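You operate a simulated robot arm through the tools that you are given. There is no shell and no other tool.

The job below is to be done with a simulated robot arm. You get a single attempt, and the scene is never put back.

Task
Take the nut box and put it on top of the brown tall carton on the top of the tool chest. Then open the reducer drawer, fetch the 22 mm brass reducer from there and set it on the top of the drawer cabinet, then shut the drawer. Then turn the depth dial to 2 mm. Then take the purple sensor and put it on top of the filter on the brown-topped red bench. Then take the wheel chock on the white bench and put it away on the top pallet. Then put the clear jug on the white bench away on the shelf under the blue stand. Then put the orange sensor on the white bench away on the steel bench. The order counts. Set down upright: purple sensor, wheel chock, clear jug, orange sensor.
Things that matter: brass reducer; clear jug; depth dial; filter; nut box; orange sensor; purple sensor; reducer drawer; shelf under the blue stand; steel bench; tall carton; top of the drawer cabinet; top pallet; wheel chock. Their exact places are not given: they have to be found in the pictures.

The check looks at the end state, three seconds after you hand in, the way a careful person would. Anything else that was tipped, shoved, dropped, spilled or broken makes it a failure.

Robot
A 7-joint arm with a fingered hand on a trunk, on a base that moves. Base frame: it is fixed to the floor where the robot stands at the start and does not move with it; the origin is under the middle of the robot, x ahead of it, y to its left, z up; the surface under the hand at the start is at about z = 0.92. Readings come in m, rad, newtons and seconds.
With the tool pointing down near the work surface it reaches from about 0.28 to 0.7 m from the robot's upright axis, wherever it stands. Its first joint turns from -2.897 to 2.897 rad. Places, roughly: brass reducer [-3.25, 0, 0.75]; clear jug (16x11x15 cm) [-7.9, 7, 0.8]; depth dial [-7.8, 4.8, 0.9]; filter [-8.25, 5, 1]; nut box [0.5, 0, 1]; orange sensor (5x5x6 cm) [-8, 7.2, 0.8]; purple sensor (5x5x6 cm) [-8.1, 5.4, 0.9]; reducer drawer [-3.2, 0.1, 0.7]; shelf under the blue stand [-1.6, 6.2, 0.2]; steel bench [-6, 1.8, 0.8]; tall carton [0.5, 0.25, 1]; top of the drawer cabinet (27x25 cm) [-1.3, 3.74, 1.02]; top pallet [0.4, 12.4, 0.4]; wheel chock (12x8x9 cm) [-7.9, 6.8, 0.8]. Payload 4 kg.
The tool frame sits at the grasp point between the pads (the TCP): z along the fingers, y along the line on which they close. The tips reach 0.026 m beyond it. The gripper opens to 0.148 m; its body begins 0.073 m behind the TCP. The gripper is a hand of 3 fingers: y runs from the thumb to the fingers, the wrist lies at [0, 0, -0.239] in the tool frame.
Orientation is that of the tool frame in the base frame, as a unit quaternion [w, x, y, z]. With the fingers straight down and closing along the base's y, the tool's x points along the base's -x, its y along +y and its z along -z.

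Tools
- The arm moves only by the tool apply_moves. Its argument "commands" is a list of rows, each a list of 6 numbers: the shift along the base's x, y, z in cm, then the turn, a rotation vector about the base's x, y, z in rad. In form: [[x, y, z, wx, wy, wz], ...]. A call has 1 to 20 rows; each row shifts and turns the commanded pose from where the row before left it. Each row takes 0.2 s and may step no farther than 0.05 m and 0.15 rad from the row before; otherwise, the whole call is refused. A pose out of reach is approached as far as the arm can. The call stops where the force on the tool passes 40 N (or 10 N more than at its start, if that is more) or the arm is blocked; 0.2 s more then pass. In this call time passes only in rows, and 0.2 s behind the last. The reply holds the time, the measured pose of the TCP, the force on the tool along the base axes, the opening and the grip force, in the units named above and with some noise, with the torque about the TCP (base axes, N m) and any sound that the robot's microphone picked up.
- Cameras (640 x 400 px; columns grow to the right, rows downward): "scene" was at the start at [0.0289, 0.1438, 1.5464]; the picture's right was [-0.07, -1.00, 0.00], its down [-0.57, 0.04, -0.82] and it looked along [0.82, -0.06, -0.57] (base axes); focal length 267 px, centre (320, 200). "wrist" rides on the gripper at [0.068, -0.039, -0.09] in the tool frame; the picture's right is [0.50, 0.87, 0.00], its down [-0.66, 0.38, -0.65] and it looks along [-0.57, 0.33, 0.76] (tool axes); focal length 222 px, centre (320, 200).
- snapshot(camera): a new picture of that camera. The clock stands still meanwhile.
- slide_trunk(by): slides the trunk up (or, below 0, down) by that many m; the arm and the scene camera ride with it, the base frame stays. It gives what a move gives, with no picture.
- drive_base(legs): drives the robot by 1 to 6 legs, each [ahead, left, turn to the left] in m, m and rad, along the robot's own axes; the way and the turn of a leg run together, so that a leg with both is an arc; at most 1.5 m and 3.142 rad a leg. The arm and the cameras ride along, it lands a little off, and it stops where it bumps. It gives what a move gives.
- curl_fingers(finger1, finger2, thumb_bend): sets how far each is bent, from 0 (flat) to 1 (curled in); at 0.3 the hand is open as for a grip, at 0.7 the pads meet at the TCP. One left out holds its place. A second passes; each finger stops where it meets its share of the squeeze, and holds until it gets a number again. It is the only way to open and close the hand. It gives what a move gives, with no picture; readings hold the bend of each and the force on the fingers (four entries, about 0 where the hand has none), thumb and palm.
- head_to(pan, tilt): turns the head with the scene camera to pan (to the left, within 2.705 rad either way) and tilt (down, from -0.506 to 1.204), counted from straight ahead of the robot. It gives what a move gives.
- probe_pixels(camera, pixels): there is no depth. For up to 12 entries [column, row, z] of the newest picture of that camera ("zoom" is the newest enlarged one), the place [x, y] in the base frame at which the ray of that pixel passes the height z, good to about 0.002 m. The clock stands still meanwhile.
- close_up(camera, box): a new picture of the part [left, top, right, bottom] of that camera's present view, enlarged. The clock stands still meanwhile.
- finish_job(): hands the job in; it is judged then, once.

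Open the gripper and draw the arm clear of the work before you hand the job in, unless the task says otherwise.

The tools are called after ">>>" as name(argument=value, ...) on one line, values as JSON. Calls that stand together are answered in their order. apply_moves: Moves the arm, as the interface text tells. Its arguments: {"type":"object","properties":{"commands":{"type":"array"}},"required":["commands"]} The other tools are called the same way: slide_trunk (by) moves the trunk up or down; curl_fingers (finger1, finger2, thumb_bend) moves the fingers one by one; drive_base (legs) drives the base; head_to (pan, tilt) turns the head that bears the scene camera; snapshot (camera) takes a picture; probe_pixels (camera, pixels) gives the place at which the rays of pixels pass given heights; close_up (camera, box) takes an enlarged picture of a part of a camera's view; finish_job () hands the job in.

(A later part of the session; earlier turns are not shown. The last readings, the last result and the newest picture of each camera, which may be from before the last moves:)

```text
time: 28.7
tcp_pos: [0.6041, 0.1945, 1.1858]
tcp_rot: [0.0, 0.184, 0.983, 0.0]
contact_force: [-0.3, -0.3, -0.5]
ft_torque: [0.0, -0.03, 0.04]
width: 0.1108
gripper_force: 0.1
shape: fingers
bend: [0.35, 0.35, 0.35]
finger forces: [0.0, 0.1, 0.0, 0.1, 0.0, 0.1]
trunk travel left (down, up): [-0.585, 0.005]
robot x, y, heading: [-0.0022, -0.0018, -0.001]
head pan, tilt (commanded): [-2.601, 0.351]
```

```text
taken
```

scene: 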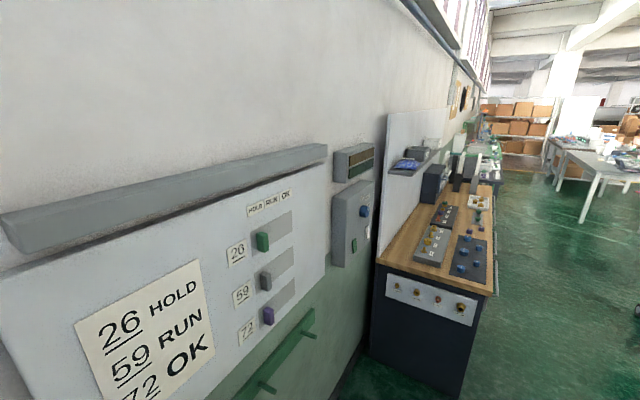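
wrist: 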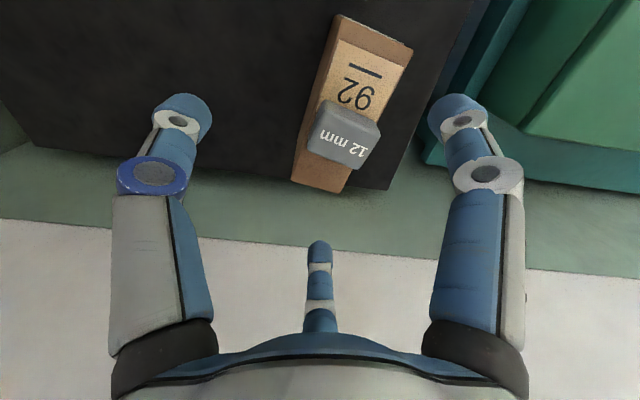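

The first row was fine but row 2 exceeded 5 cm, so nothing moved. I retract with smaller rows away from the chest.

>>> apply_moves(commands=[[-3.8, -2.9, 0.8, 0, 0, 0], [-3.8, -2.9, 0.8, 0, 0, 0], [-3.8, -2.9, 0.8, 0, 0, 0.05], [-3.8, -2.9, 0.8, 0, 0, 0.05], [-3.8, -2.9, 0.8, 0, 0, 0.05], [-3.8, -2.9, 0.8, 0, 0, 0.1], [-2.8, -2.9, 0.8, 0, 0, 0.1]])

>>> head_to(pan=-1.6, tilt=0.5)

>>> snapshot(camera="scene")

>>> head_to(pan=0.0, tilt=0.6)

>>> snapshot(camera="scene")

```text
time: 30.3
tcp_pos: [0.3513, -0.0072, 1.241]
tcp_rot: [0.001, 0.008, 1.0, 0.001]
contact_force: [0.7, 0.1, -0.8]
ft_torque: [-0.01, 0.01, 0.02]
width: 0.1107
gripper_force: 0.1
shape: fingers
bend: [0.35, 0.35, 0.35]
finger forces: [0.0, 0.1, 0.0, 0.1, 0.0, 0.0]
trunk travel left (down, up): [-0.585, 0.005]
robot x, y, heading: [-0.0022, 0.0001, 0.0]
head pan, tilt (commanded): [-2.601, 0.351]
```

```text
time: 31.5
tcp_pos: [0.352, -0.0071, 1.2404]
tcp_rot: [0.0, 0.009, 1.0, 0.0]
contact_force: [0.3, 0.1, -0.9]
ft_torque: [0.0, 0.01, -0.03]
width: 0.1108
gripper_force: 0.0
shape: fingers
bend: [0.35, 0.35, 0.35]
finger forces: [0.0, 0.0, 0.1, 0.0, 0.0, 0.1]
trunk travel left (down, up): [-0.585, 0.005]
robot x, y, heading: [0.0021, -0.0, -0.005]
head pan, tilt (commanded): [-1.6, 0.499]
```

```text
taken
```

scene: 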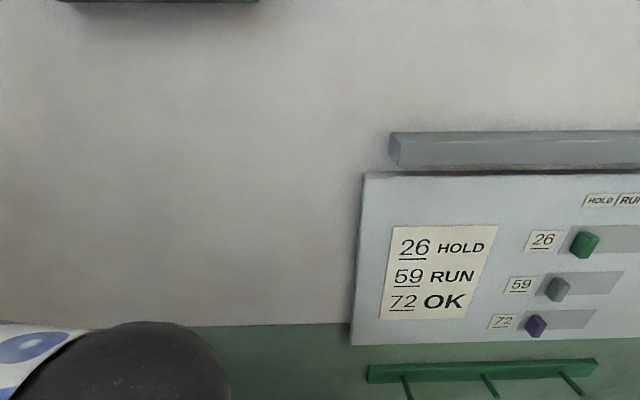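

```text
time: 33.2
tcp_pos: [0.3521, -0.0069, 1.2408]
tcp_rot: [0.0, 0.01, 1.0, -0.001]
contact_force: [0.0, 0.4, -0.9]
ft_torque: [0.01, -0.01, -0.01]
width: 0.1108
gripper_force: 0.1
shape: fingers
bend: [0.35, 0.35, 0.35]
finger forces: [0.0, 0.1, 0.0, 0.1, 0.0, 0.1]
trunk travel left (down, up): [-0.585, 0.005]
robot x, y, heading: [-0.0031, 0.0012, 0.005]
head pan, tilt (commanded): [0.0, 0.6]
```

```text
taken
```

scene: 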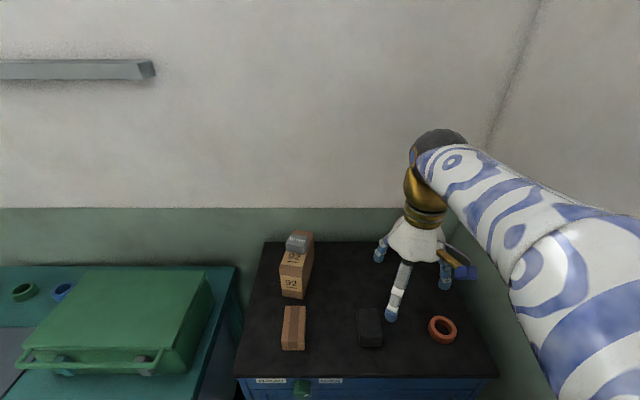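

The box rests well on the carton. Before driving I check the floor behind and to the right of the robot for clearance.

>>> head_to(pan=-2.3, tilt=0.85)

>>> snapshot(camera="scene")

>>> head_to(pan=2.7, tilt=0.45)

>>> snapshot(camera="scene")

>>> close_up(camera="scene", box=[60, 60, 300, 220])

```text
time: 35.3
tcp_pos: [0.3528, -0.0063, 1.2399]
tcp_rot: [0.001, 0.01, 1.0, 0.0]
contact_force: [0.4, -0.2, 0.7]
ft_torque: [0.01, 0.02, -0.03]
width: 0.1109
gripper_force: 0.0
shape: fingers
bend: [0.35, 0.35, 0.35]
finger forces: [0.0, 0.1, 0.1, 0.0, 0.1, 0.1]
trunk travel left (down, up): [-0.585, 0.005]
robot x, y, heading: [-0.0019, 0.0001, -0.001]
head pan, tilt (commanded): [-2.3, 0.85]
```

```text
taken
```

scene: 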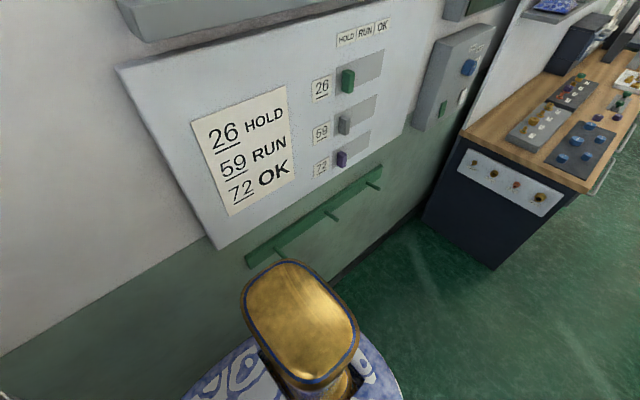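

```text
time: 39.3
tcp_pos: [0.3515, -0.0068, 1.2396]
tcp_rot: [0.0, 0.009, 1.0, -0.001]
contact_force: [-0.4, -0.5, -0.5]
ft_torque: [0.01, 0.0, -0.03]
width: 0.1108
gripper_force: 0.1
shape: fingers
bend: [0.35, 0.35, 0.35]
finger forces: [0.0, 0.0, 0.0, 0.1, 0.0, 0.0]
trunk travel left (down, up): [-0.585, 0.005]
robot x, y, heading: [-0.004, -0.0057, 0.004]
head pan, tilt (commanded): [2.7, 0.45]
```

```text
taken
```

scene: 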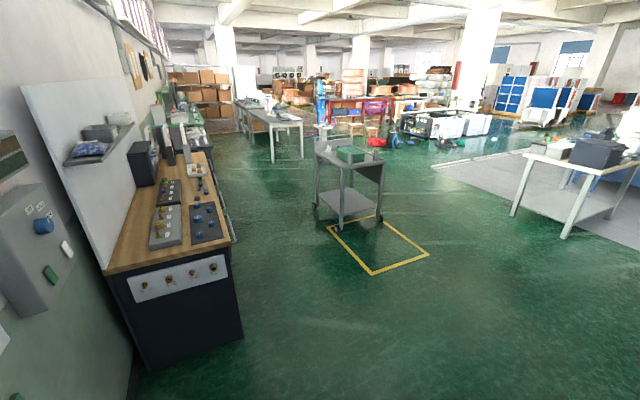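

```text
2.50 times, centred on (180, 140) of scene
```

zoom: 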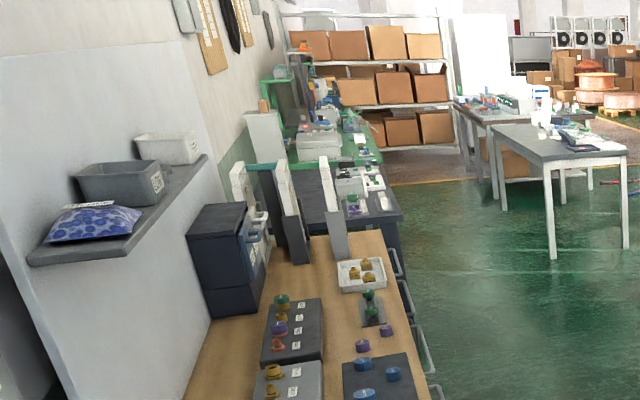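

A wood-topped console with drawers facing the aisle runs along the wall behind me. I probe its floor corner at (243,338), the top's edges and the trolley's feet to map the aisle.

>>> probe_pixels(camera="scene", pixels=[[243, 336, 0], [147, 372, 0], [229, 245, 0.85], [186, 150, 0.85], [208, 152, 0.85], [315, 208, 0], [343, 226, 0], [380, 226, 0], [372, 275, 0], [277, 162, 0], [236, 234, 0.85], [136, 200, 0.85]])

```text
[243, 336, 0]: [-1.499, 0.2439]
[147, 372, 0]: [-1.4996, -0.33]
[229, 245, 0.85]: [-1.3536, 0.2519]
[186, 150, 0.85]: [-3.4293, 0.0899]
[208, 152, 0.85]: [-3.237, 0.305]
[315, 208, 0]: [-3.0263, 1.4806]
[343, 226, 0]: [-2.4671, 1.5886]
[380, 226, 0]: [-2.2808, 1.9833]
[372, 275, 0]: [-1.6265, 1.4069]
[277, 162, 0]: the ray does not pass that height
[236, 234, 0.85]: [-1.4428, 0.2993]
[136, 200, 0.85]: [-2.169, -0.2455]
```

The console front runs at about y 0.25 from x -1.4 to -3.3, and the trolley stands at x -2.3..-3.0, y 1.4..2.0. I back away, strafe left, turn round and drive down the aisle to about (-1.9, 0.75).

>>> drive_base(legs=[[-0.45, 0, 0], [0, 0.75, 0], [0, 0, 3.1]])

>>> head_to(pan=0.3, tilt=0.4)

>>> snapshot(camera="scene")

```text
time: 52.9
tcp_pos: [-0.8127, 0.7699, 1.2405]
tcp_rot: [0.0, 0.999, -0.037, 0.001]
contact_force: [0.5, 0.3, 0.1]
ft_torque: [0.01, -0.01, 0.01]
width: 0.1108
gripper_force: 0.1
shape: fingers
bend: [0.35, 0.35, 0.35]
finger forces: [0.1, 0.1, 0.1, 0.1, 0.1, 0.0]
trunk travel left (down, up): [-0.585, 0.005]
robot x, y, heading: [-0.4601, 0.7471, 3.083]
head pan, tilt (commanded): [2.7, 0.45]
```

```text
time: 55.1
tcp_pos: [-0.8132, 0.7704, 1.2398]
tcp_rot: [0.0, 0.999, -0.037, 0.0]
contact_force: [0.2, -0.1, 0.0]
ft_torque: [-0.01, 0.01, -0.02]
width: 0.1107
gripper_force: 0.0
shape: fingers
bend: [0.35, 0.35, 0.35]
finger forces: [0.0, 0.1, 0.0, 0.0, 0.0, 0.0]
trunk travel left (down, up): [-0.585, 0.005]
robot x, y, heading: [-0.4619, 0.7453, 3.09]
head pan, tilt (commanded): [0.3, 0.4]
```

```text
taken
```

scene: 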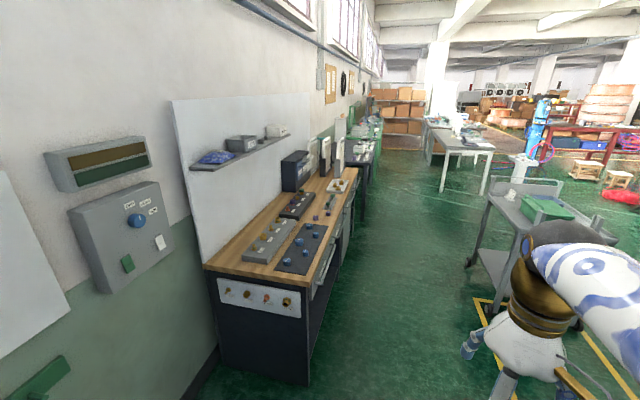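

The aisle is clear. I drive ahead 1.5 m, then 0.7 m more while keeping y near 0.8, and look left at the console's face.

>>> drive_base(legs=[[1.5, 0, 0.05], [0.3, 0, 0]])

>>> head_to(pan=1.0, tilt=0.6)

>>> snapshot(camera="scene")

```text
time: 64.1
tcp_pos: [-2.5995, 0.8026, 1.2404]
tcp_rot: [0.001, 1.0, -0.015, 0.0]
contact_force: [-0.1, -0.8, -0.5]
ft_torque: [-0.01, 0.01, -0.03]
width: 0.1111
gripper_force: 0.1
shape: fingers
bend: [0.35, 0.35, 0.35]
finger forces: [0.0, 0.0, 0.1, 0.0, 0.0, 0.0]
trunk travel left (down, up): [-0.585, 0.005]
robot x, y, heading: [-2.2468, 0.7924, 3.133]
head pan, tilt (commanded): [0.3, 0.4]
```

```text
time: 65.2
tcp_pos: [-2.5975, 0.8032, 1.2406]
tcp_rot: [-0.001, 1.0, -0.014, 0.0]
contact_force: [0.7, 1.6, -0.1]
ft_torque: [-0.02, -0.01, -0.01]
width: 0.1107
gripper_force: 0.0
shape: fingers
bend: [0.35, 0.35, 0.35]
finger forces: [0.1, 0.0, 0.1, 0.0, 0.1, 0.1]
trunk travel left (down, up): [-0.585, 0.005]
robot x, y, heading: [-2.247, 0.7911, 3.134]
head pan, tilt (commanded): [1.0, 0.6]
```

```text
taken
```

scene: 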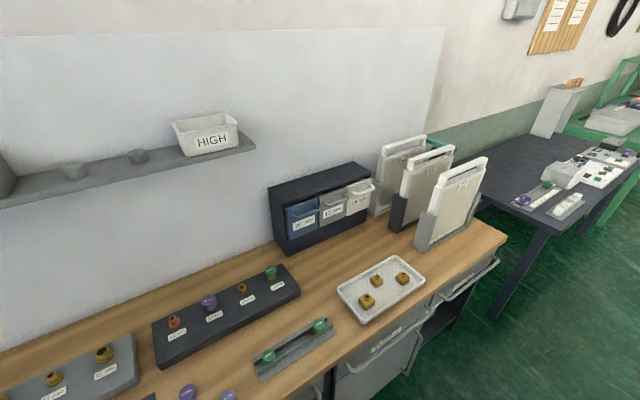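

The console has drawer fronts with labels near (385,340) and a handle near (470,280). I enlarge to read them.

>>> close_up(camera="scene", box=[320, 240, 520, 400])

>>> close_up(camera="scene", box=[130, 170, 450, 370])

```text
2.50 times, centred on (420, 320) of scene
```

zoom: 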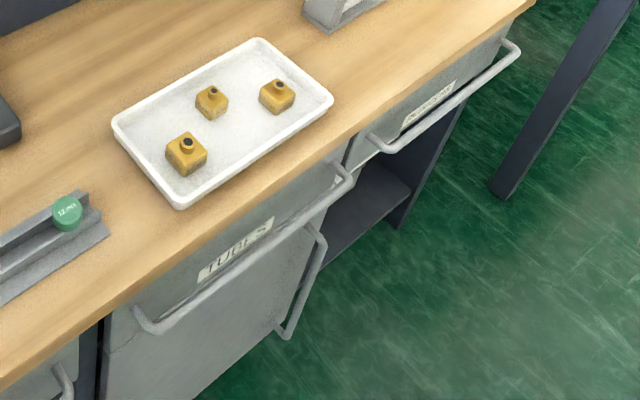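

```text
2.00 times, centred on (290, 270) of scene
```

zoom: 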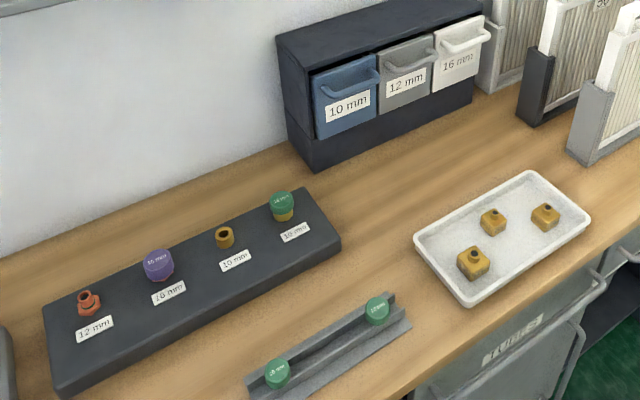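

Two drawers are visible: "TUBES" and a second one at its right with a label I can't yet read. I drive on to x = -3.2, keep y near 0.95, and turn to face the console.

>>> drive_base(legs=[[0.95, -0.14, 0], [0, 0, 1.57]])

>>> head_to(pan=0.0, tilt=0.9)

>>> snapshot(camera="scene")

>>> snapshot(camera="wrist")

```text
time: 74.0
tcp_pos: [-3.1932, 0.5952, 1.2402]
tcp_rot: [-0.001, 0.714, 0.701, 0.001]
contact_force: [0.1, 1.1, -0.1]
ft_torque: [0.02, 0.0, 0.02]
width: 0.1109
gripper_force: 0.1
shape: fingers
bend: [0.35, 0.35, 0.35]
finger forces: [0.0, 0.0, 0.0, 0.0, 0.1, 0.0]
trunk travel left (down, up): [-0.585, 0.005]
robot x, y, heading: [-3.1892, 0.9465, -1.57]
head pan, tilt (commanded): [1.0, 0.6]
```

```text
time: 75.3
tcp_pos: [-3.1933, 0.5953, 1.2404]
tcp_rot: [0.0, 0.713, 0.701, 0.0]
contact_force: [0.0, 0.3, 0.5]
ft_torque: [0.01, 0.02, 0.01]
width: 0.1108
gripper_force: 0.1
shape: fingers
bend: [0.35, 0.35, 0.35]
finger forces: [0.0, 0.0, 0.1, 0.1, 0.1, 0.0]
trunk travel left (down, up): [-0.585, 0.005]
robot x, y, heading: [-3.1859, 0.9445, -1.569]
head pan, tilt (commanded): [0.0, 0.901]
```

```text
taken
```

scene: 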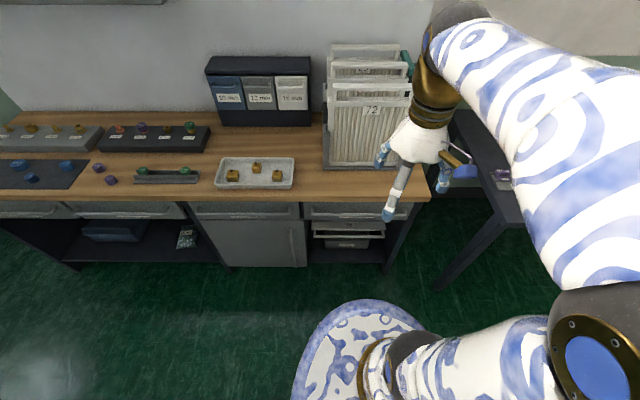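

```text
taken
```

wrist: 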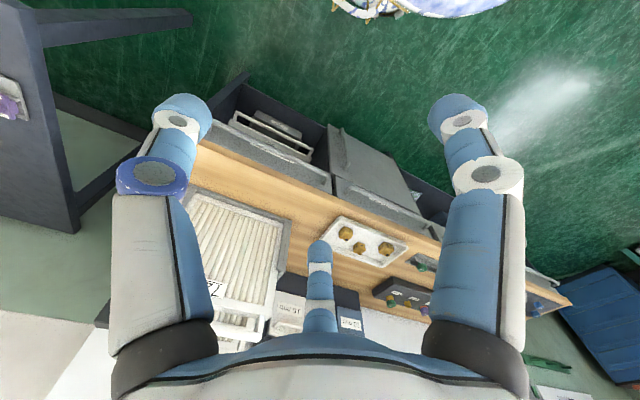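

Four drawers line the console's front, the right-most with an extra open rack below at (347,235). I enlarge that part to read the labels.

>>> close_up(camera="scene", box=[180, 170, 420, 280])

>>> close_up(camera="wrist", box=[190, 80, 460, 260])

```text
2.67 times, centred on (300, 225) of scene
```

zoom: 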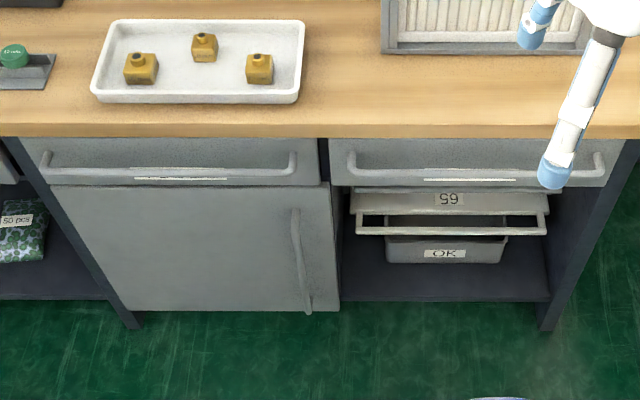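

```text
2.22 times, centred on (325, 170) of wrist
```

zoom: 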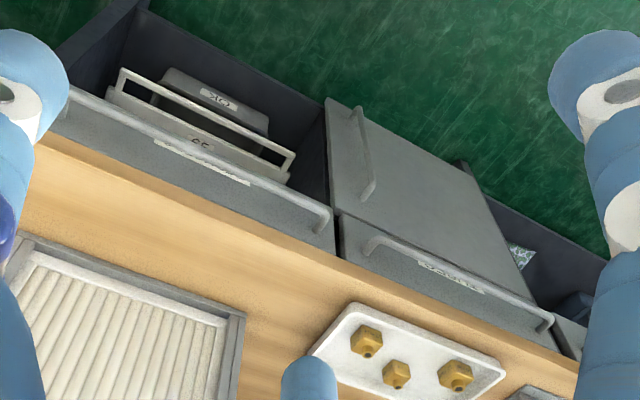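

The handles hide the labels from above. I lower the trunk 0.4 m so that the camera can read the drawer fronts.

>>> slide_trunk(by=-0.4)

>>> head_to(pan=0.0, tilt=0.6)

>>> snapshot(camera="scene")

```text
time: 79.1
tcp_pos: [-3.194, 0.5964, 0.8408]
tcp_rot: [0.0, 0.713, 0.701, 0.0]
contact_force: [-0.2, -0.8, -0.2]
ft_torque: [0.0, 0.0, -0.03]
width: 0.1106
gripper_force: 0.1
shape: fingers
bend: [0.35, 0.35, 0.35]
finger forces: [0.0, 0.0, 0.0, 0.0, 0.0, 0.0]
trunk travel left (down, up): [-0.185, 0.405]
robot x, y, heading: [-3.1874, 0.9446, -1.571]
head pan, tilt (commanded): [0.0, 0.901]
```

```text
time: 79.9
tcp_pos: [-3.1938, 0.5961, 0.8407]
tcp_rot: [0.0, 0.712, 0.702, 0.0]
contact_force: [-0.8, 0.0, 0.1]
ft_torque: [0.02, -0.02, 0.0]
width: 0.1108
gripper_force: 0.1
shape: fingers
bend: [0.35, 0.35, 0.35]
finger forces: [0.0, 0.0, 0.0, 0.0, 0.0, 0.0]
trunk travel left (down, up): [-0.185, 0.405]
robot x, y, heading: [-3.1907, 0.9445, -1.57]
head pan, tilt (commanded): [0.0, 0.6]
```

```text
taken
```

scene: 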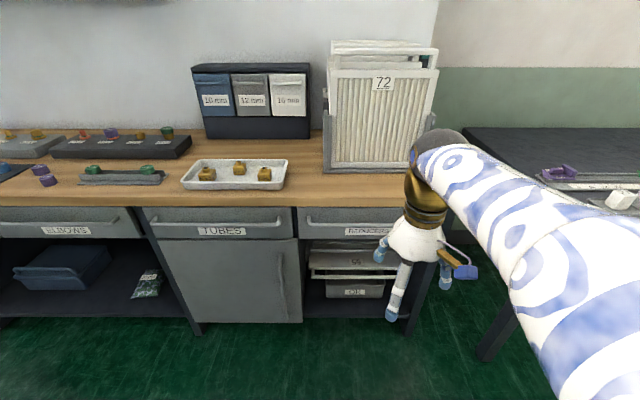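

>>> close_up(camera="scene", box=[240, 180, 480, 320])

```text
2.67 times, centred on (360, 250) of scene
```

zoom: 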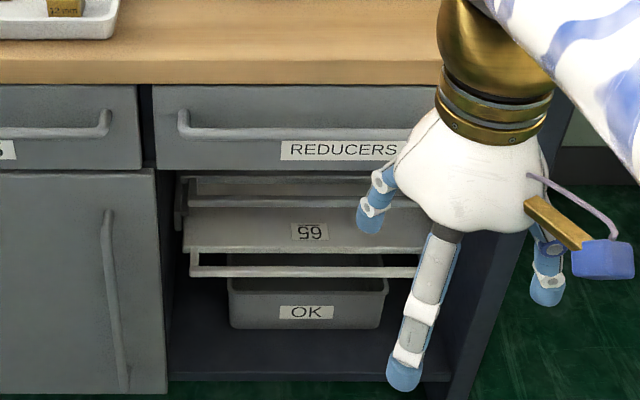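

The right-most drawer is labelled "REDUCERS". I probe its handle's left end at zoom (183,125) and the label at (338,150) at two heights to get the rays, and then I'll move the arm aside for a clear view.

>>> probe_pixels(camera="zoom", pixels=[[183, 130, 0.8], [183, 130, 0.7], [338, 150, 0.7], [338, 150, 0.65], [150, 84, 0.85], [300, 84, 0.85], [300, 84, 0.8], [300, 60, 0.9], [157, 168, 0.65], [157, 168, 0.6]])

>>> apply_moves(commands=[[-4, 1.5, 0, 0, 0, 0], [-4, 1.5, 0, 0, 0, 0], [-4, 1.5, 0, 0, 0, 0]])

>>> head_to(pan=-0.1, tilt=0.7)

>>> snapshot(camera="scene")

```text
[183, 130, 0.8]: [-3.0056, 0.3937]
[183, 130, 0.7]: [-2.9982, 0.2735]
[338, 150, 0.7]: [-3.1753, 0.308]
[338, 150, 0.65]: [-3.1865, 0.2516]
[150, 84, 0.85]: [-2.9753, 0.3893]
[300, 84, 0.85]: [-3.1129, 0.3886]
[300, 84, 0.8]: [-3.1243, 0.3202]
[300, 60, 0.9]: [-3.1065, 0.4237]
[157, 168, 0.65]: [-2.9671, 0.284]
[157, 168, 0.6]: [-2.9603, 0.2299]
```

```text
time: 80.7
tcp_pos: [-3.3104, 0.64, 0.8414]
tcp_rot: [0.0, 0.713, 0.701, 0.0]
contact_force: [-0.1, -0.6, 0.3]
ft_torque: [0.0, -0.04, -0.02]
width: 0.1108
gripper_force: 0.0
shape: fingers
bend: [0.35, 0.35, 0.35]
finger forces: [0.0, 0.0, 0.0, 0.0, 0.0, 0.0]
trunk travel left (down, up): [-0.185, 0.405]
robot x, y, heading: [-3.189, 0.9505, -1.571]
head pan, tilt (commanded): [0.0, 0.6]
```

```text
time: 81.4
tcp_pos: [-3.312, 0.6385, 0.8414]
tcp_rot: [0.0, 0.713, 0.701, 0.0]
contact_force: [-0.1, -0.5, 0.0]
ft_torque: [0.01, 0.0, 0.0]
width: 0.1109
gripper_force: 0.0
shape: fingers
bend: [0.35, 0.35, 0.35]
finger forces: [0.0, 0.1, 0.1, 0.1, 0.1, 0.0]
trunk travel left (down, up): [-0.185, 0.405]
robot x, y, heading: [-3.1843, 0.95, -1.564]
head pan, tilt (commanded): [-0.099, 0.7]
```

```text
taken
```

scene: 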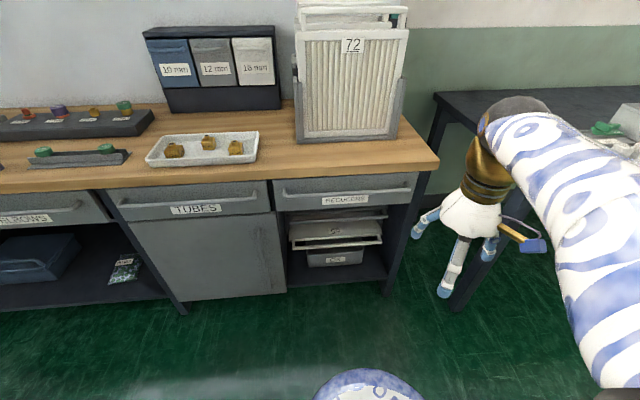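

Now the drawer and its handle are unobstructed. I take an enlarged view at this trunk height first.

>>> close_up(camera="scene", box=[264, 150, 444, 260])

```text
3.56 times, centred on (354, 205) of scene
```

zoom: 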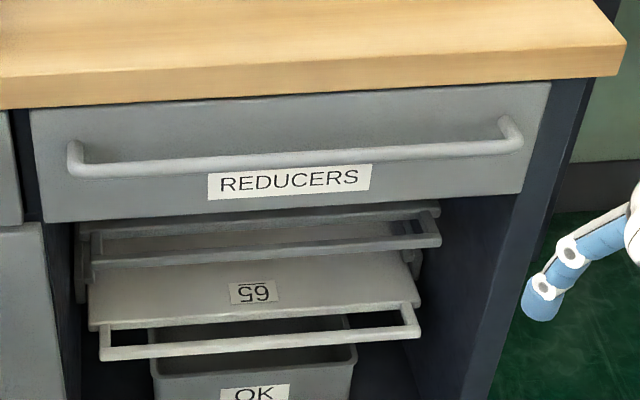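

I probe the bar's ends (80,170) and (515,147), its middle at (297,160), and the front's corners at two heights each.

>>> probe_pixels(camera="zoom", pixels=[[80, 170, 0.8], [80, 170, 0.7], [515, 147, 0.8], [515, 147, 0.7], [297, 160, 0.8], [297, 160, 0.7], [45, 221, 0.7], [45, 221, 0.65], [520, 193, 0.7], [520, 193, 0.65], [625, 45, 0.9], [617, 78, 0.86]])

>>> slide_trunk(by=0.25)

>>> head_to(pan=-0.1, tilt=0.8)

>>> snapshot(camera="scene")

```text
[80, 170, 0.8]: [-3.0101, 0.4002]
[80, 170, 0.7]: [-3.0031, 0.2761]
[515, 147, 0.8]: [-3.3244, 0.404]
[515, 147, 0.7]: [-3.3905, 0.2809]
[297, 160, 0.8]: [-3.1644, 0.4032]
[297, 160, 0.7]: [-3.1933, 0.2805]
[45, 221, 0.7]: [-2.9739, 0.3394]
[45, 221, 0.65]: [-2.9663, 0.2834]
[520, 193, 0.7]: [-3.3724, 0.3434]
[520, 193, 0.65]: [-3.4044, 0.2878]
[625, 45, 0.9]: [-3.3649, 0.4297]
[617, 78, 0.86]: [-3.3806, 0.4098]
```

```text
time: 84.0
tcp_pos: [-3.3114, 0.6389, 1.091]
tcp_rot: [0.0, 0.714, 0.7, 0.0]
contact_force: [0.0, 0.5, -0.4]
ft_torque: [0.03, -0.01, 0.01]
width: 0.1108
gripper_force: 0.0
shape: fingers
bend: [0.35, 0.35, 0.35]
finger forces: [0.0, 0.1, 0.0, 0.0, 0.1, 0.0]
trunk travel left (down, up): [-0.435, 0.155]
robot x, y, heading: [-3.1859, 0.9471, -1.569]
head pan, tilt (commanded): [-0.099, 0.7]
```

```text
time: 84.6
tcp_pos: [-3.3118, 0.6367, 1.0918]
tcp_rot: [0.0, 0.714, 0.7, 0.0]
contact_force: [0.5, 0.7, -0.2]
ft_torque: [-0.02, 0.0, -0.02]
width: 0.1108
gripper_force: 0.0
shape: fingers
bend: [0.35, 0.35, 0.35]
finger forces: [0.0, 0.0, 0.0, 0.0, 0.1, 0.0]
trunk travel left (down, up): [-0.435, 0.155]
robot x, y, heading: [-3.186, 0.9481, -1.566]
head pan, tilt (commanded): [-0.099, 0.799]
```

```text
taken
```

scene: 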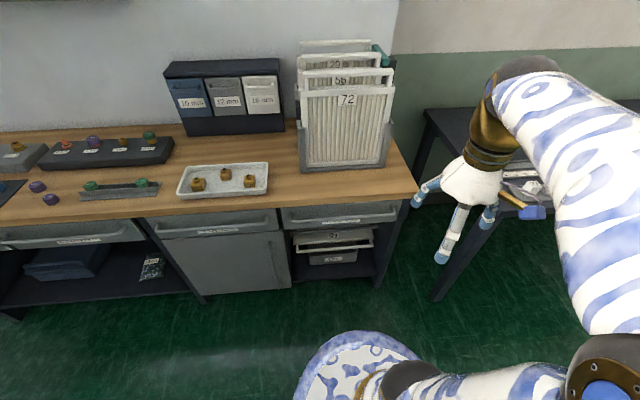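

>>> close_up(camera="scene", box=[264, 170, 444, 280])

```text
3.56 times, centred on (354, 225) of scene
```

zoom: 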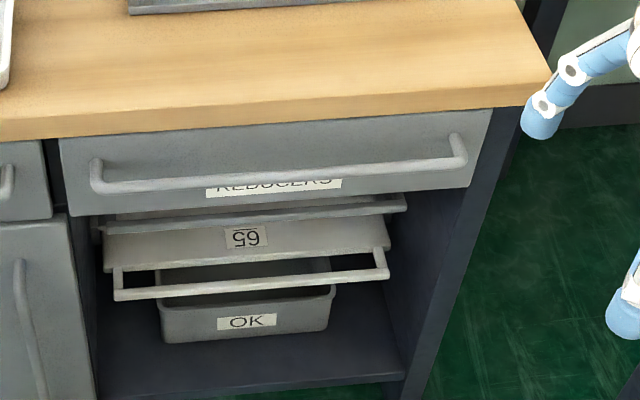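

The bar now runs from about (98,187) to (462,161) with its middle at (280,176). I probe the same points at the same heights to triangulate.

>>> probe_pixels(camera="zoom", pixels=[[98, 188, 0.8], [98, 188, 0.7], [460, 163, 0.8], [460, 163, 0.7], [280, 176, 0.8], [280, 176, 0.7], [72, 214, 0.7], [72, 214, 0.65], [470, 187, 0.7], [470, 187, 0.65], [550, 76, 0.9], [545, 103, 0.86]])

```text
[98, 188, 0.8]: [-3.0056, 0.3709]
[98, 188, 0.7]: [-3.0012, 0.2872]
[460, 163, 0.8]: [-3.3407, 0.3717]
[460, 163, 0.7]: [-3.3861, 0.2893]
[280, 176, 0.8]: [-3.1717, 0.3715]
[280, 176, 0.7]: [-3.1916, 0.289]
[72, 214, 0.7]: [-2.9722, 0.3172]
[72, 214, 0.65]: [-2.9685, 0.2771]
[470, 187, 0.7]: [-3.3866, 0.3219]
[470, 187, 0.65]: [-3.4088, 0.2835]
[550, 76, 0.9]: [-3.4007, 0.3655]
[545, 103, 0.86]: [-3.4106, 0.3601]
```

Triangulation puts the handle bar at y ≈ 0.307, z ≈ 0.722, x from -3.00 to -3.38, 4 cm in front of the drawer face, and the table edge at y ≈ 0.28, z 0.775-0.805. Since I'll have to back up while pulling, I look behind the robot now.

>>> head_to(pan=2.6, tilt=0.7)

>>> snapshot(camera="scene")

>>> head_to(pan=-2.6, tilt=0.7)

>>> snapshot(camera="scene")

>>> head_to(pan=0.0, tilt=1.2)

>>> snapshot(camera="scene")

```text
time: 87.0
tcp_pos: [-3.3109, 0.6391, 1.0911]
tcp_rot: [0.0, 0.713, 0.701, 0.0]
contact_force: [-0.4, 0.2, 0.4]
ft_torque: [0.0, 0.0, -0.02]
width: 0.1108
gripper_force: 0.0
shape: fingers
bend: [0.35, 0.35, 0.35]
finger forces: [0.0, 0.0, 0.1, 0.0, 0.0, 0.1]
trunk travel left (down, up): [-0.435, 0.155]
robot x, y, heading: [-3.1885, 0.9456, -1.567]
head pan, tilt (commanded): [2.601, 0.7]
```

```text
taken
```

scene: 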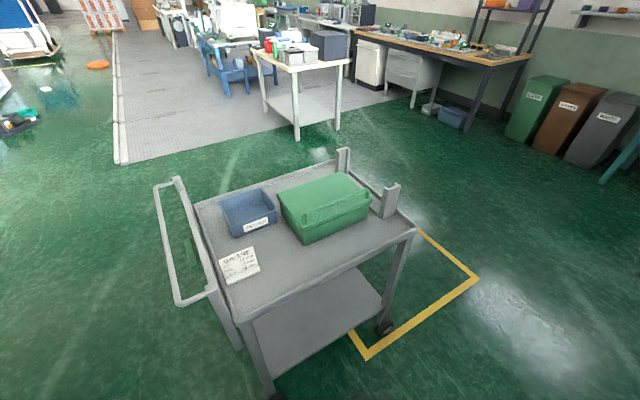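

```text
time: 91.1
tcp_pos: [-3.3114, 0.6385, 1.0895]
tcp_rot: [0.0, 0.714, 0.7, 0.001]
contact_force: [-0.1, -0.6, -0.1]
ft_torque: [0.01, 0.0, 0.0]
width: 0.1108
gripper_force: 0.0
shape: fingers
bend: [0.35, 0.35, 0.35]
finger forces: [0.1, 0.1, 0.0, 0.0, 0.0, 0.0]
trunk travel left (down, up): [-0.435, 0.155]
robot x, y, heading: [-3.1892, 0.9487, -1.57]
head pan, tilt (commanded): [-2.601, 0.7]
```

```text
taken
```

scene: 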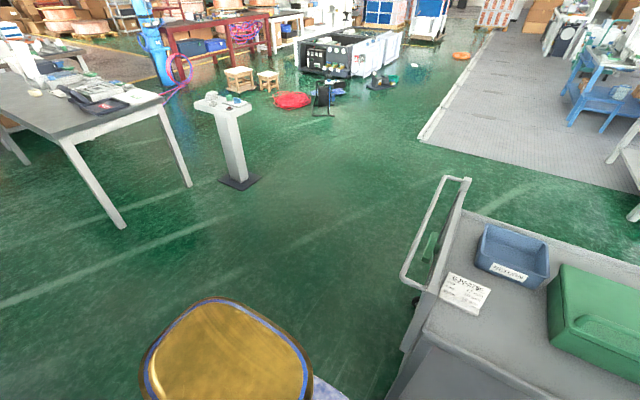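

```text
time: 93.4
tcp_pos: [-3.3108, 0.6394, 1.0916]
tcp_rot: [0.001, 0.713, 0.701, 0.0]
contact_force: [-0.1, -0.5, -0.3]
ft_torque: [-0.01, 0.01, -0.02]
width: 0.1107
gripper_force: 0.1
shape: fingers
bend: [0.35, 0.35, 0.35]
finger forces: [0.1, 0.0, 0.0, 0.0, 0.0, 0.1]
trunk travel left (down, up): [-0.435, 0.155]
robot x, y, heading: [-3.1868, 0.9509, -1.574]
head pan, tilt (commanded): [0.0, 1.201]
```

```text
taken
```

scene: 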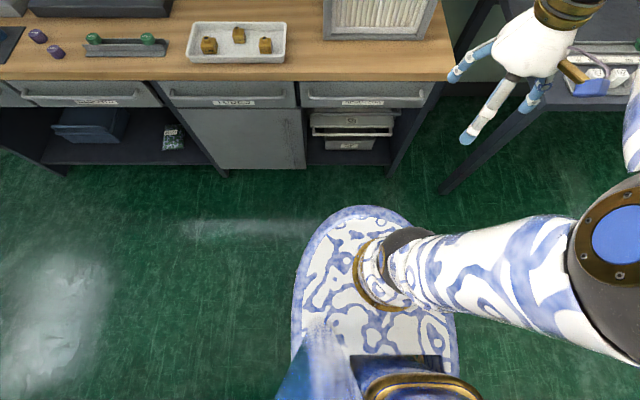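

The trolley stands behind-left with its handle side toward me; straight behind is open floor. I measure my base's outline (front edge at (362,206), sides at (293,300) and (455,330)) and the trolley.

>>> probe_pixels(camera="scene", pixels=[[362, 206, 0.15], [362, 206, 0.3], [293, 300, 0.15], [293, 300, 0.3], [456, 340, 0.15], [456, 340, 0.3]])

>>> head_to(pan=2.7, tilt=0.9)

>>> snapshot(camera="scene")

```text
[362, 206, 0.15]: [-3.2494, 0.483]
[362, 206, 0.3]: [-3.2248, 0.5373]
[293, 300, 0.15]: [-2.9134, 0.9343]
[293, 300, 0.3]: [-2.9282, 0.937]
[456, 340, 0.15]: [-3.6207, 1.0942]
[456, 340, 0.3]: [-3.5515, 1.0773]
```

```text
time: 95.8
tcp_pos: [-3.3111, 0.6391, 1.0909]
tcp_rot: [0.001, 0.713, 0.701, 0.0]
contact_force: [0.3, -0.8, -0.5]
ft_torque: [-0.02, 0.0, 0.02]
width: 0.1105
gripper_force: 0.0
shape: fingers
bend: [0.35, 0.35, 0.35]
finger forces: [0.0, 0.0, 0.1, 0.0, 0.1, 0.0]
trunk travel left (down, up): [-0.435, 0.155]
robot x, y, heading: [-3.1844, 0.9476, -1.57]
head pan, tilt (commanded): [2.7, 0.901]
```

```text
taken
```

scene: 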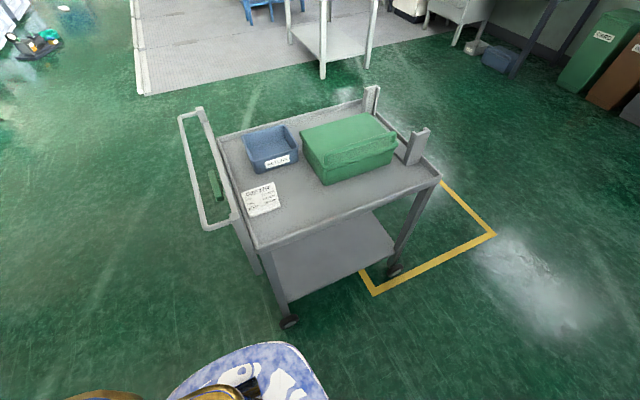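

I probe the trolley's wheel at (289,325) and its top corners to see how far I can back up.

>>> probe_pixels(camera="scene", pixels=[[289, 327, 0], [393, 275, 0], [262, 248, 0.75], [440, 182, 0.75], [365, 95, 0.75], [218, 140, 0.75], [205, 228, 0.85], [185, 118, 0.85], [326, 385, 0.2], [290, 345, 0.2], [240, 350, 0.2]])

```text
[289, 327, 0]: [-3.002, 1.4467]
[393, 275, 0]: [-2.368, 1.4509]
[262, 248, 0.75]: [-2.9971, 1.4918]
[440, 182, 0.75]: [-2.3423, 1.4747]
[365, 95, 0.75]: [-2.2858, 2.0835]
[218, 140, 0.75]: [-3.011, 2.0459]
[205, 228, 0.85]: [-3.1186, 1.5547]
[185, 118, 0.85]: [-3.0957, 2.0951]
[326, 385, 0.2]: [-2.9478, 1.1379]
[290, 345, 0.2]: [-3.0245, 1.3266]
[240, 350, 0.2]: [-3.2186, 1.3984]
```

The trolley spans x -3.0..-2.3, y 1.45..2.08 with its handle to x -3.12, and my base is about 0.45 m long to front and rear. I need to shift toward -x, so I look at the dark table there first.

>>> head_to(pan=-0.7, tilt=0.9)

>>> snapshot(camera="scene")

```text
time: 98.7
tcp_pos: [-3.3113, 0.6396, 1.0918]
tcp_rot: [-0.001, 0.714, 0.7, 0.001]
contact_force: [1.0, -1.6, 0.5]
ft_torque: [-0.01, -0.01, -0.01]
width: 0.1108
gripper_force: 0.1
shape: fingers
bend: [0.35, 0.35, 0.35]
finger forces: [0.0, 0.0, 0.0, 0.0, 0.0, 0.0]
trunk travel left (down, up): [-0.435, 0.155]
robot x, y, heading: [-3.1867, 0.9512, -1.57]
head pan, tilt (commanded): [-0.7, 0.901]
```

```text
taken
```

scene: 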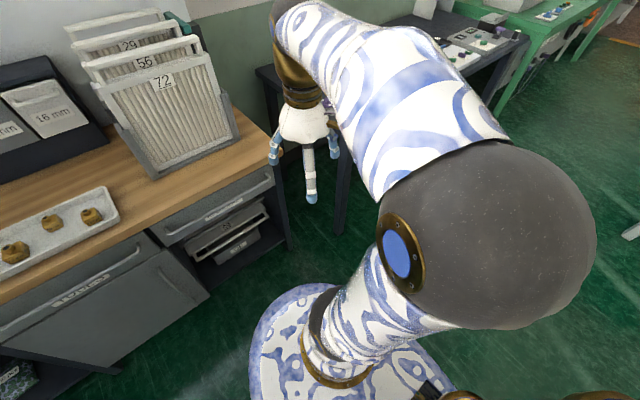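

The dark table's near leg stands at about (341,236). I probe it and the table's edge to see the clearance.

>>> probe_pixels(camera="scene", pixels=[[341, 237, 0], [490, 103, 0.1], [528, 45, 0.75], [485, 102, 0], [290, 248, 0], [252, 350, 0.2], [270, 300, 0.2]])

```text
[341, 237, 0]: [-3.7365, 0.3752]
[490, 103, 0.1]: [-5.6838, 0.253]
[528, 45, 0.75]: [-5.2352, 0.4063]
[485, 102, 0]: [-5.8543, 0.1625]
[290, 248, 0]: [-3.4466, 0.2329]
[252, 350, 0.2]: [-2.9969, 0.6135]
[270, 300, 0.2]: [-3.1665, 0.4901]
```

The dark table stays at y < 0.4, so shifting sideways is safe. I strafe 0.23 m toward -x (my right), so I can later back up beside the trolley.

>>> drive_base(legs=[[0, -0.23, 0]])

```text
time: 100.4
tcp_pos: [-3.5419, 0.6378, 1.0915]
tcp_rot: [-0.001, 0.713, 0.701, 0.0]
contact_force: [-0.1, -0.2, -0.3]
ft_torque: [-0.01, 0.01, 0.03]
width: 0.111
gripper_force: 0.1
shape: fingers
bend: [0.35, 0.35, 0.35]
finger forces: [0.1, 0.0, 0.0, 0.1, 0.0, 0.1]
trunk travel left (down, up): [-0.435, 0.155]
robot x, y, heading: [-3.4203, 0.9485, -1.567]
head pan, tilt (commanded): [-0.7, 0.901]
```

Now I bring the hand in front of the drawer: sideways at z 1.09 first, then down to about 0.85 at y 0.56.

>>> apply_moves(commands=[[4.6, -1.1, 0, 0, 0, 0], [4.6, -1.1, 0, 0, 0, 0], [4.6, -1.1, 0, 0, 0, 0], [4.6, -1.1, 0, 0, 0, 0], [4.6, -1.1, 0, 0, 0, 0], [4.6, -1.1, 0, 0, 0, 0], [4.6, -1.1, 0, 0, 0, 0], [0, 0, -4.8, 0, 0, 0], [0, 0, -4.8, 0, 0, 0], [0, 0, -4.8, 0, 0, 0], [0, 0, -4.8, 0, 0, 0], [0, 0, -4.8, 0, 0, 0]])

```text
time: 103.0
tcp_pos: [-3.2195, 0.5607, 0.8495]
tcp_rot: [0.002, 0.713, 0.701, 0.0]
contact_force: [0.0, -0.6, -0.1]
ft_torque: [-0.02, -0.01, 0.0]
width: 0.1109
gripper_force: 0.0
shape: fingers
bend: [0.35, 0.35, 0.35]
finger forces: [0.0, 0.1, 0.0, 0.0, 0.1, 0.1]
trunk travel left (down, up): [-0.435, 0.155]
robot x, y, heading: [-3.4244, 0.9461, -1.57]
head pan, tilt (commanded): [-0.7, 0.901]
```

The hand is in front of the drawer. I pitch the tool about base x by -π/2 so that the fingers point toward the drawer (-y).

>>> apply_moves(commands=[[0, 0, 0, -0.131, 0, 0], [0, 0, 0, -0.131, 0, 0], [0, 0, 0, -0.131, 0, 0], [0, 0, 0, -0.131, 0, 0], [0, 0, 0, -0.131, 0, 0], [0, 0, 0, -0.131, 0, 0], [0, 0, 0, -0.131, 0, 0], [0, 0, 0, -0.131, 0, 0], [0, 0, 0, -0.131, 0, 0], [0, 0, 0, -0.131, 0, 0], [0, 0, 0, -0.131, 0, 0], [0, 0, 0, -0.13, 0, 0]])

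>>> snapshot(camera="scene")

>>> snapshot(camera="wrist")

```text
time: 105.6
tcp_pos: [-3.1992, 0.546, 0.8509]
tcp_rot: [0.506, 0.504, 0.494, -0.497]
contact_force: [0.0, 0.7, 1.2]
ft_torque: [-0.03, -0.02, -0.02]
width: 0.1106
gripper_force: 0.1
shape: fingers
bend: [0.35, 0.35, 0.35]
finger forces: [0.0, 0.0, 0.0, 0.1, 0.0, 0.1]
out of reach, approached as far as the arm can: row 6, 7, 8
trunk travel left (down, up): [-0.435, 0.155]
robot x, y, heading: [-3.4208, 0.947, -1.57]
head pan, tilt (commanded): [-0.7, 0.901]
```

```text
taken
```

scene: 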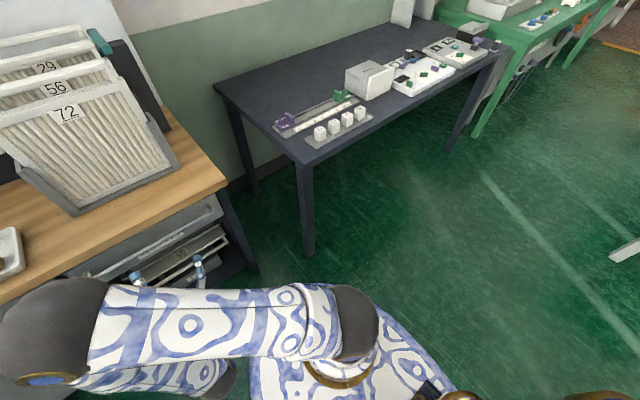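

```text
taken
```

wrist: 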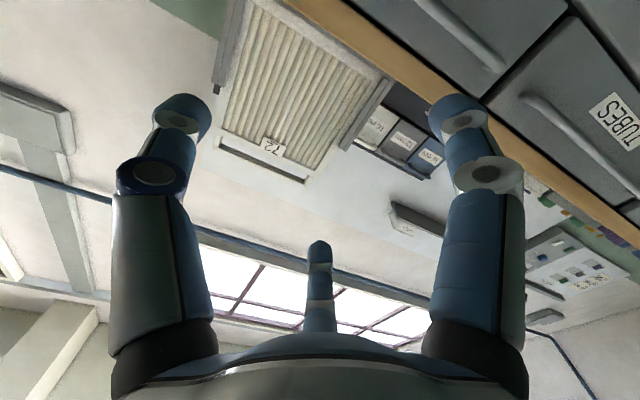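

The tool now points at the drawer (tool z = -y). I roll it by +0.524 about base y so that finger 1 lies below the bar and the other two above it, and check the pose.

>>> apply_moves(commands=[[0, 0, 0, 0, 0.131, 0], [0, 0, 0, 0, 0.131, 0], [0, 0, 0, 0, 0.131, 0], [0, 0, 0, 0, 0.131, 0]])

>>> head_to(pan=0.3, tilt=0.9)

>>> snapshot(camera="scene")

>>> snapshot(camera="wrist")

```text
time: 106.6
tcp_pos: [-3.1999, 0.5467, 0.8515]
tcp_rot: [-0.359, -0.358, -0.609, 0.61]
contact_force: [-0.3, 0.4, 0.4]
ft_torque: [-0.03, -0.01, -0.02]
width: 0.1112
gripper_force: 0.0
shape: fingers
bend: [0.35, 0.35, 0.35]
finger forces: [0.1, 0.1, 0.1, 0.0, 0.0, 0.0]
trunk travel left (down, up): [-0.435, 0.155]
robot x, y, heading: [-3.4162, 0.9434, -1.573]
head pan, tilt (commanded): [-0.7, 0.901]
```

```text
time: 107.9
tcp_pos: [-3.1988, 0.5465, 0.8498]
tcp_rot: [-0.359, -0.359, -0.608, 0.61]
contact_force: [0.5, -0.1, 0.7]
ft_torque: [0.01, 0.02, -0.01]
width: 0.1112
gripper_force: 0.1
shape: fingers
bend: [0.35, 0.35, 0.35]
finger forces: [0.0, 0.0, 0.1, 0.0, 0.0, 0.1]
trunk travel left (down, up): [-0.435, 0.155]
robot x, y, heading: [-3.4184, 0.9449, -1.571]
head pan, tilt (commanded): [0.3, 0.901]
```

```text
taken
```

scene: 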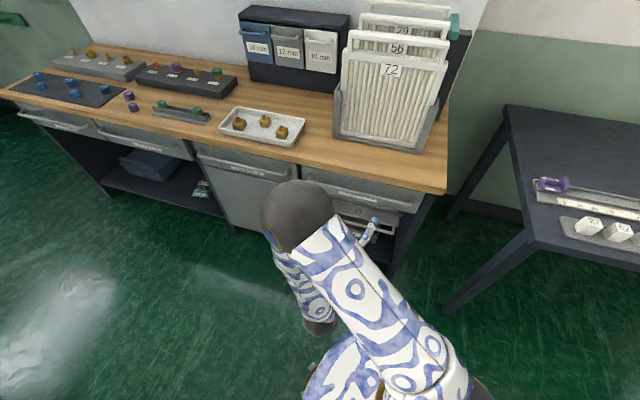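

```text
taken
```

wrist: 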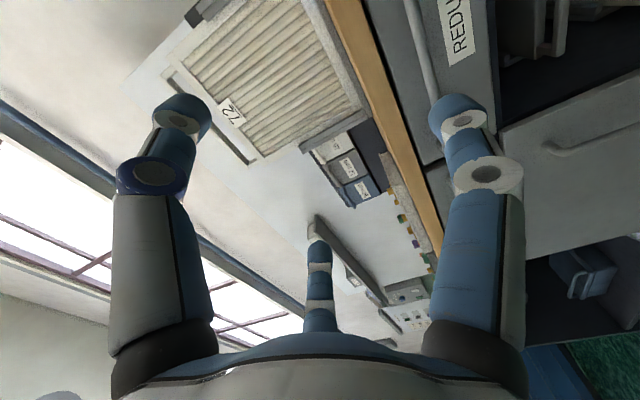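

The hand is oriented with finger 1 on the lower side. I preset the fingers to a 0.48 bend, then lower to z 0.722 and advance to y 0.40.

>>> curl_fingers(finger1=0.46, finger2=0.46, thumb_bend=0.46)

>>> apply_moves(commands=[[0.3, -2, -4.2, 0, 0, 0], [0.3, -2, -4.2, 0, 0, 0], [0.3, -3, -3.8, 0, 0, 0], [0, -3, -0.6, 0, 0, 0], [0, -3, 0, 0, 0, 0]])

>>> snapshot(camera="wrist")

>>> snapshot(camera="scene")

```text
time: 108.9
tcp_pos: [-3.1992, 0.546, 0.8512]
tcp_rot: [-0.359, -0.358, -0.609, 0.609]
contact_force: [0.3, 0.7, 0.7]
ft_torque: [-0.01, -0.01, -0.03]
width: 0.076
gripper_force: 0.0
shape: fingers
bend: [0.46, 0.46, 0.46]
finger forces: [0.0, 0.1, 0.0, 0.0, 0.0, 0.0]
trunk travel left (down, up): [-0.435, 0.155]
robot x, y, heading: [-3.4164, 0.948, -1.568]
head pan, tilt (commanded): [0.3, 0.901]
```

```text
time: 110.1
tcp_pos: [-3.1901, 0.4167, 0.7232]
tcp_rot: [-0.359, -0.358, -0.609, 0.609]
contact_force: [0.8, -0.1, -0.6]
ft_torque: [0.01, 0.02, -0.01]
width: 0.0757
gripper_force: 0.0
shape: fingers
bend: [0.46, 0.46, 0.46]
finger forces: [0.1, 0.0, 0.0, 0.0, 0.0, 0.1]
trunk travel left (down, up): [-0.435, 0.155]
robot x, y, heading: [-3.4164, 0.9489, -1.57]
head pan, tilt (commanded): [0.3, 0.901]
```

```text
taken
```

wrist: 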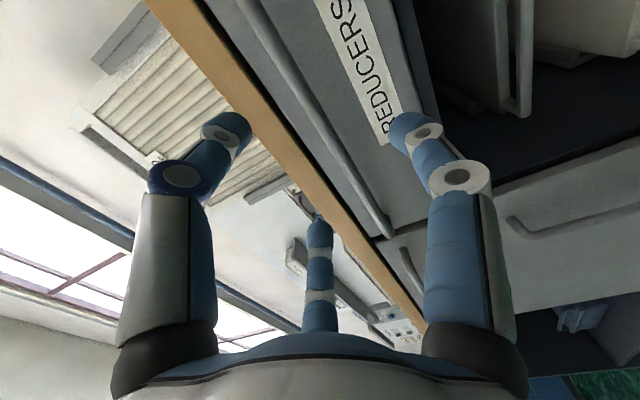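

```text
taken
```

scene: 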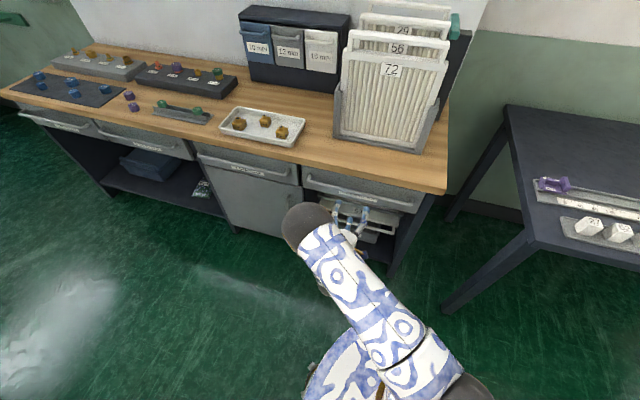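

The bar crosses the wrist view from (250,0) to (385,230). I probe two points of it at z 0.722 and 0.73 to confirm its y.

>>> probe_pixels(camera="wrist", pixels=[[283, 60, 0.722], [316, 118, 0.722], [350, 178, 0.722], [283, 60, 0.73], [316, 118, 0.73], [350, 178, 0.73], [316, 118, 0.715]])

```text
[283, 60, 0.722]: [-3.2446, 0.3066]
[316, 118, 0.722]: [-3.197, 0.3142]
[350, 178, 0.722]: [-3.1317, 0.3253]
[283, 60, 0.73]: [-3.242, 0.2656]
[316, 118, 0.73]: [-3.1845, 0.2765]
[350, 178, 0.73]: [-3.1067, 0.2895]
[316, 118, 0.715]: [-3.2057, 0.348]
```

The bar's height agrees (z ≈ 0.723). I advance so that the TCP ends just short of the bar, at y ≈ 0.316.

>>> apply_moves(commands=[[0, -3, 0, 0, 0, 0], [0, -3, 0, 0, 0, 0], [0, -2.5, 0, 0, 0, 0], [0, -1.4, 0, 0, 0, 0]])

>>> snapshot(camera="wrist")

>>> close_up(camera="scene", box=[270, 140, 450, 270])

```text
time: 111.1
tcp_pos: [-3.1888, 0.3172, 0.7234]
tcp_rot: [-0.359, -0.358, -0.609, 0.61]
contact_force: [-0.1, -0.6, -0.9]
ft_torque: [-0.01, 0.01, 0.02]
width: 0.0755
gripper_force: 0.0
shape: fingers
bend: [0.46, 0.46, 0.46]
finger forces: [0.0, 0.0, 0.0, 0.0, 0.1, 0.0]
trunk travel left (down, up): [-0.435, 0.155]
robot x, y, heading: [-3.4215, 0.9497, -1.568]
head pan, tilt (commanded): [0.3, 0.901]
```

```text
taken
```

wrist: 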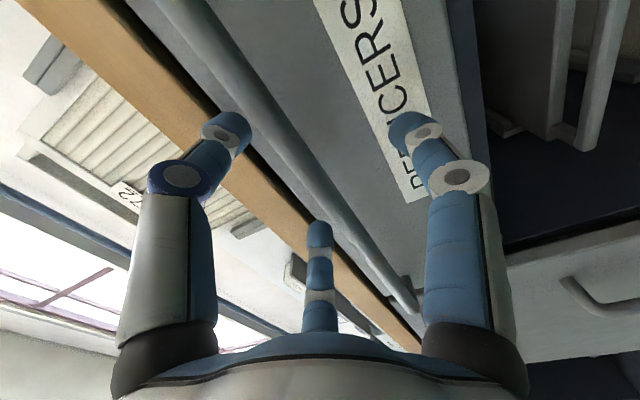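

```text
3.08 times, centred on (360, 205) of scene
```

zoom: 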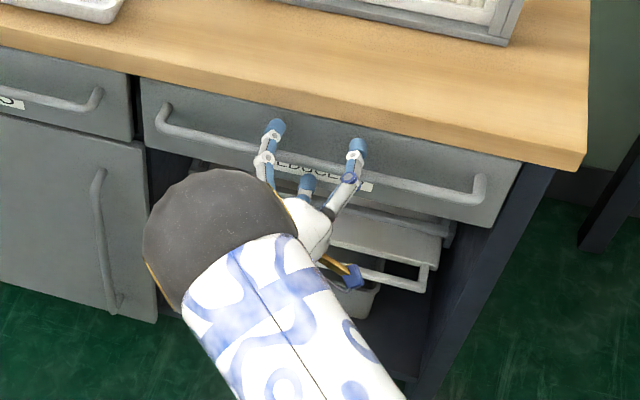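

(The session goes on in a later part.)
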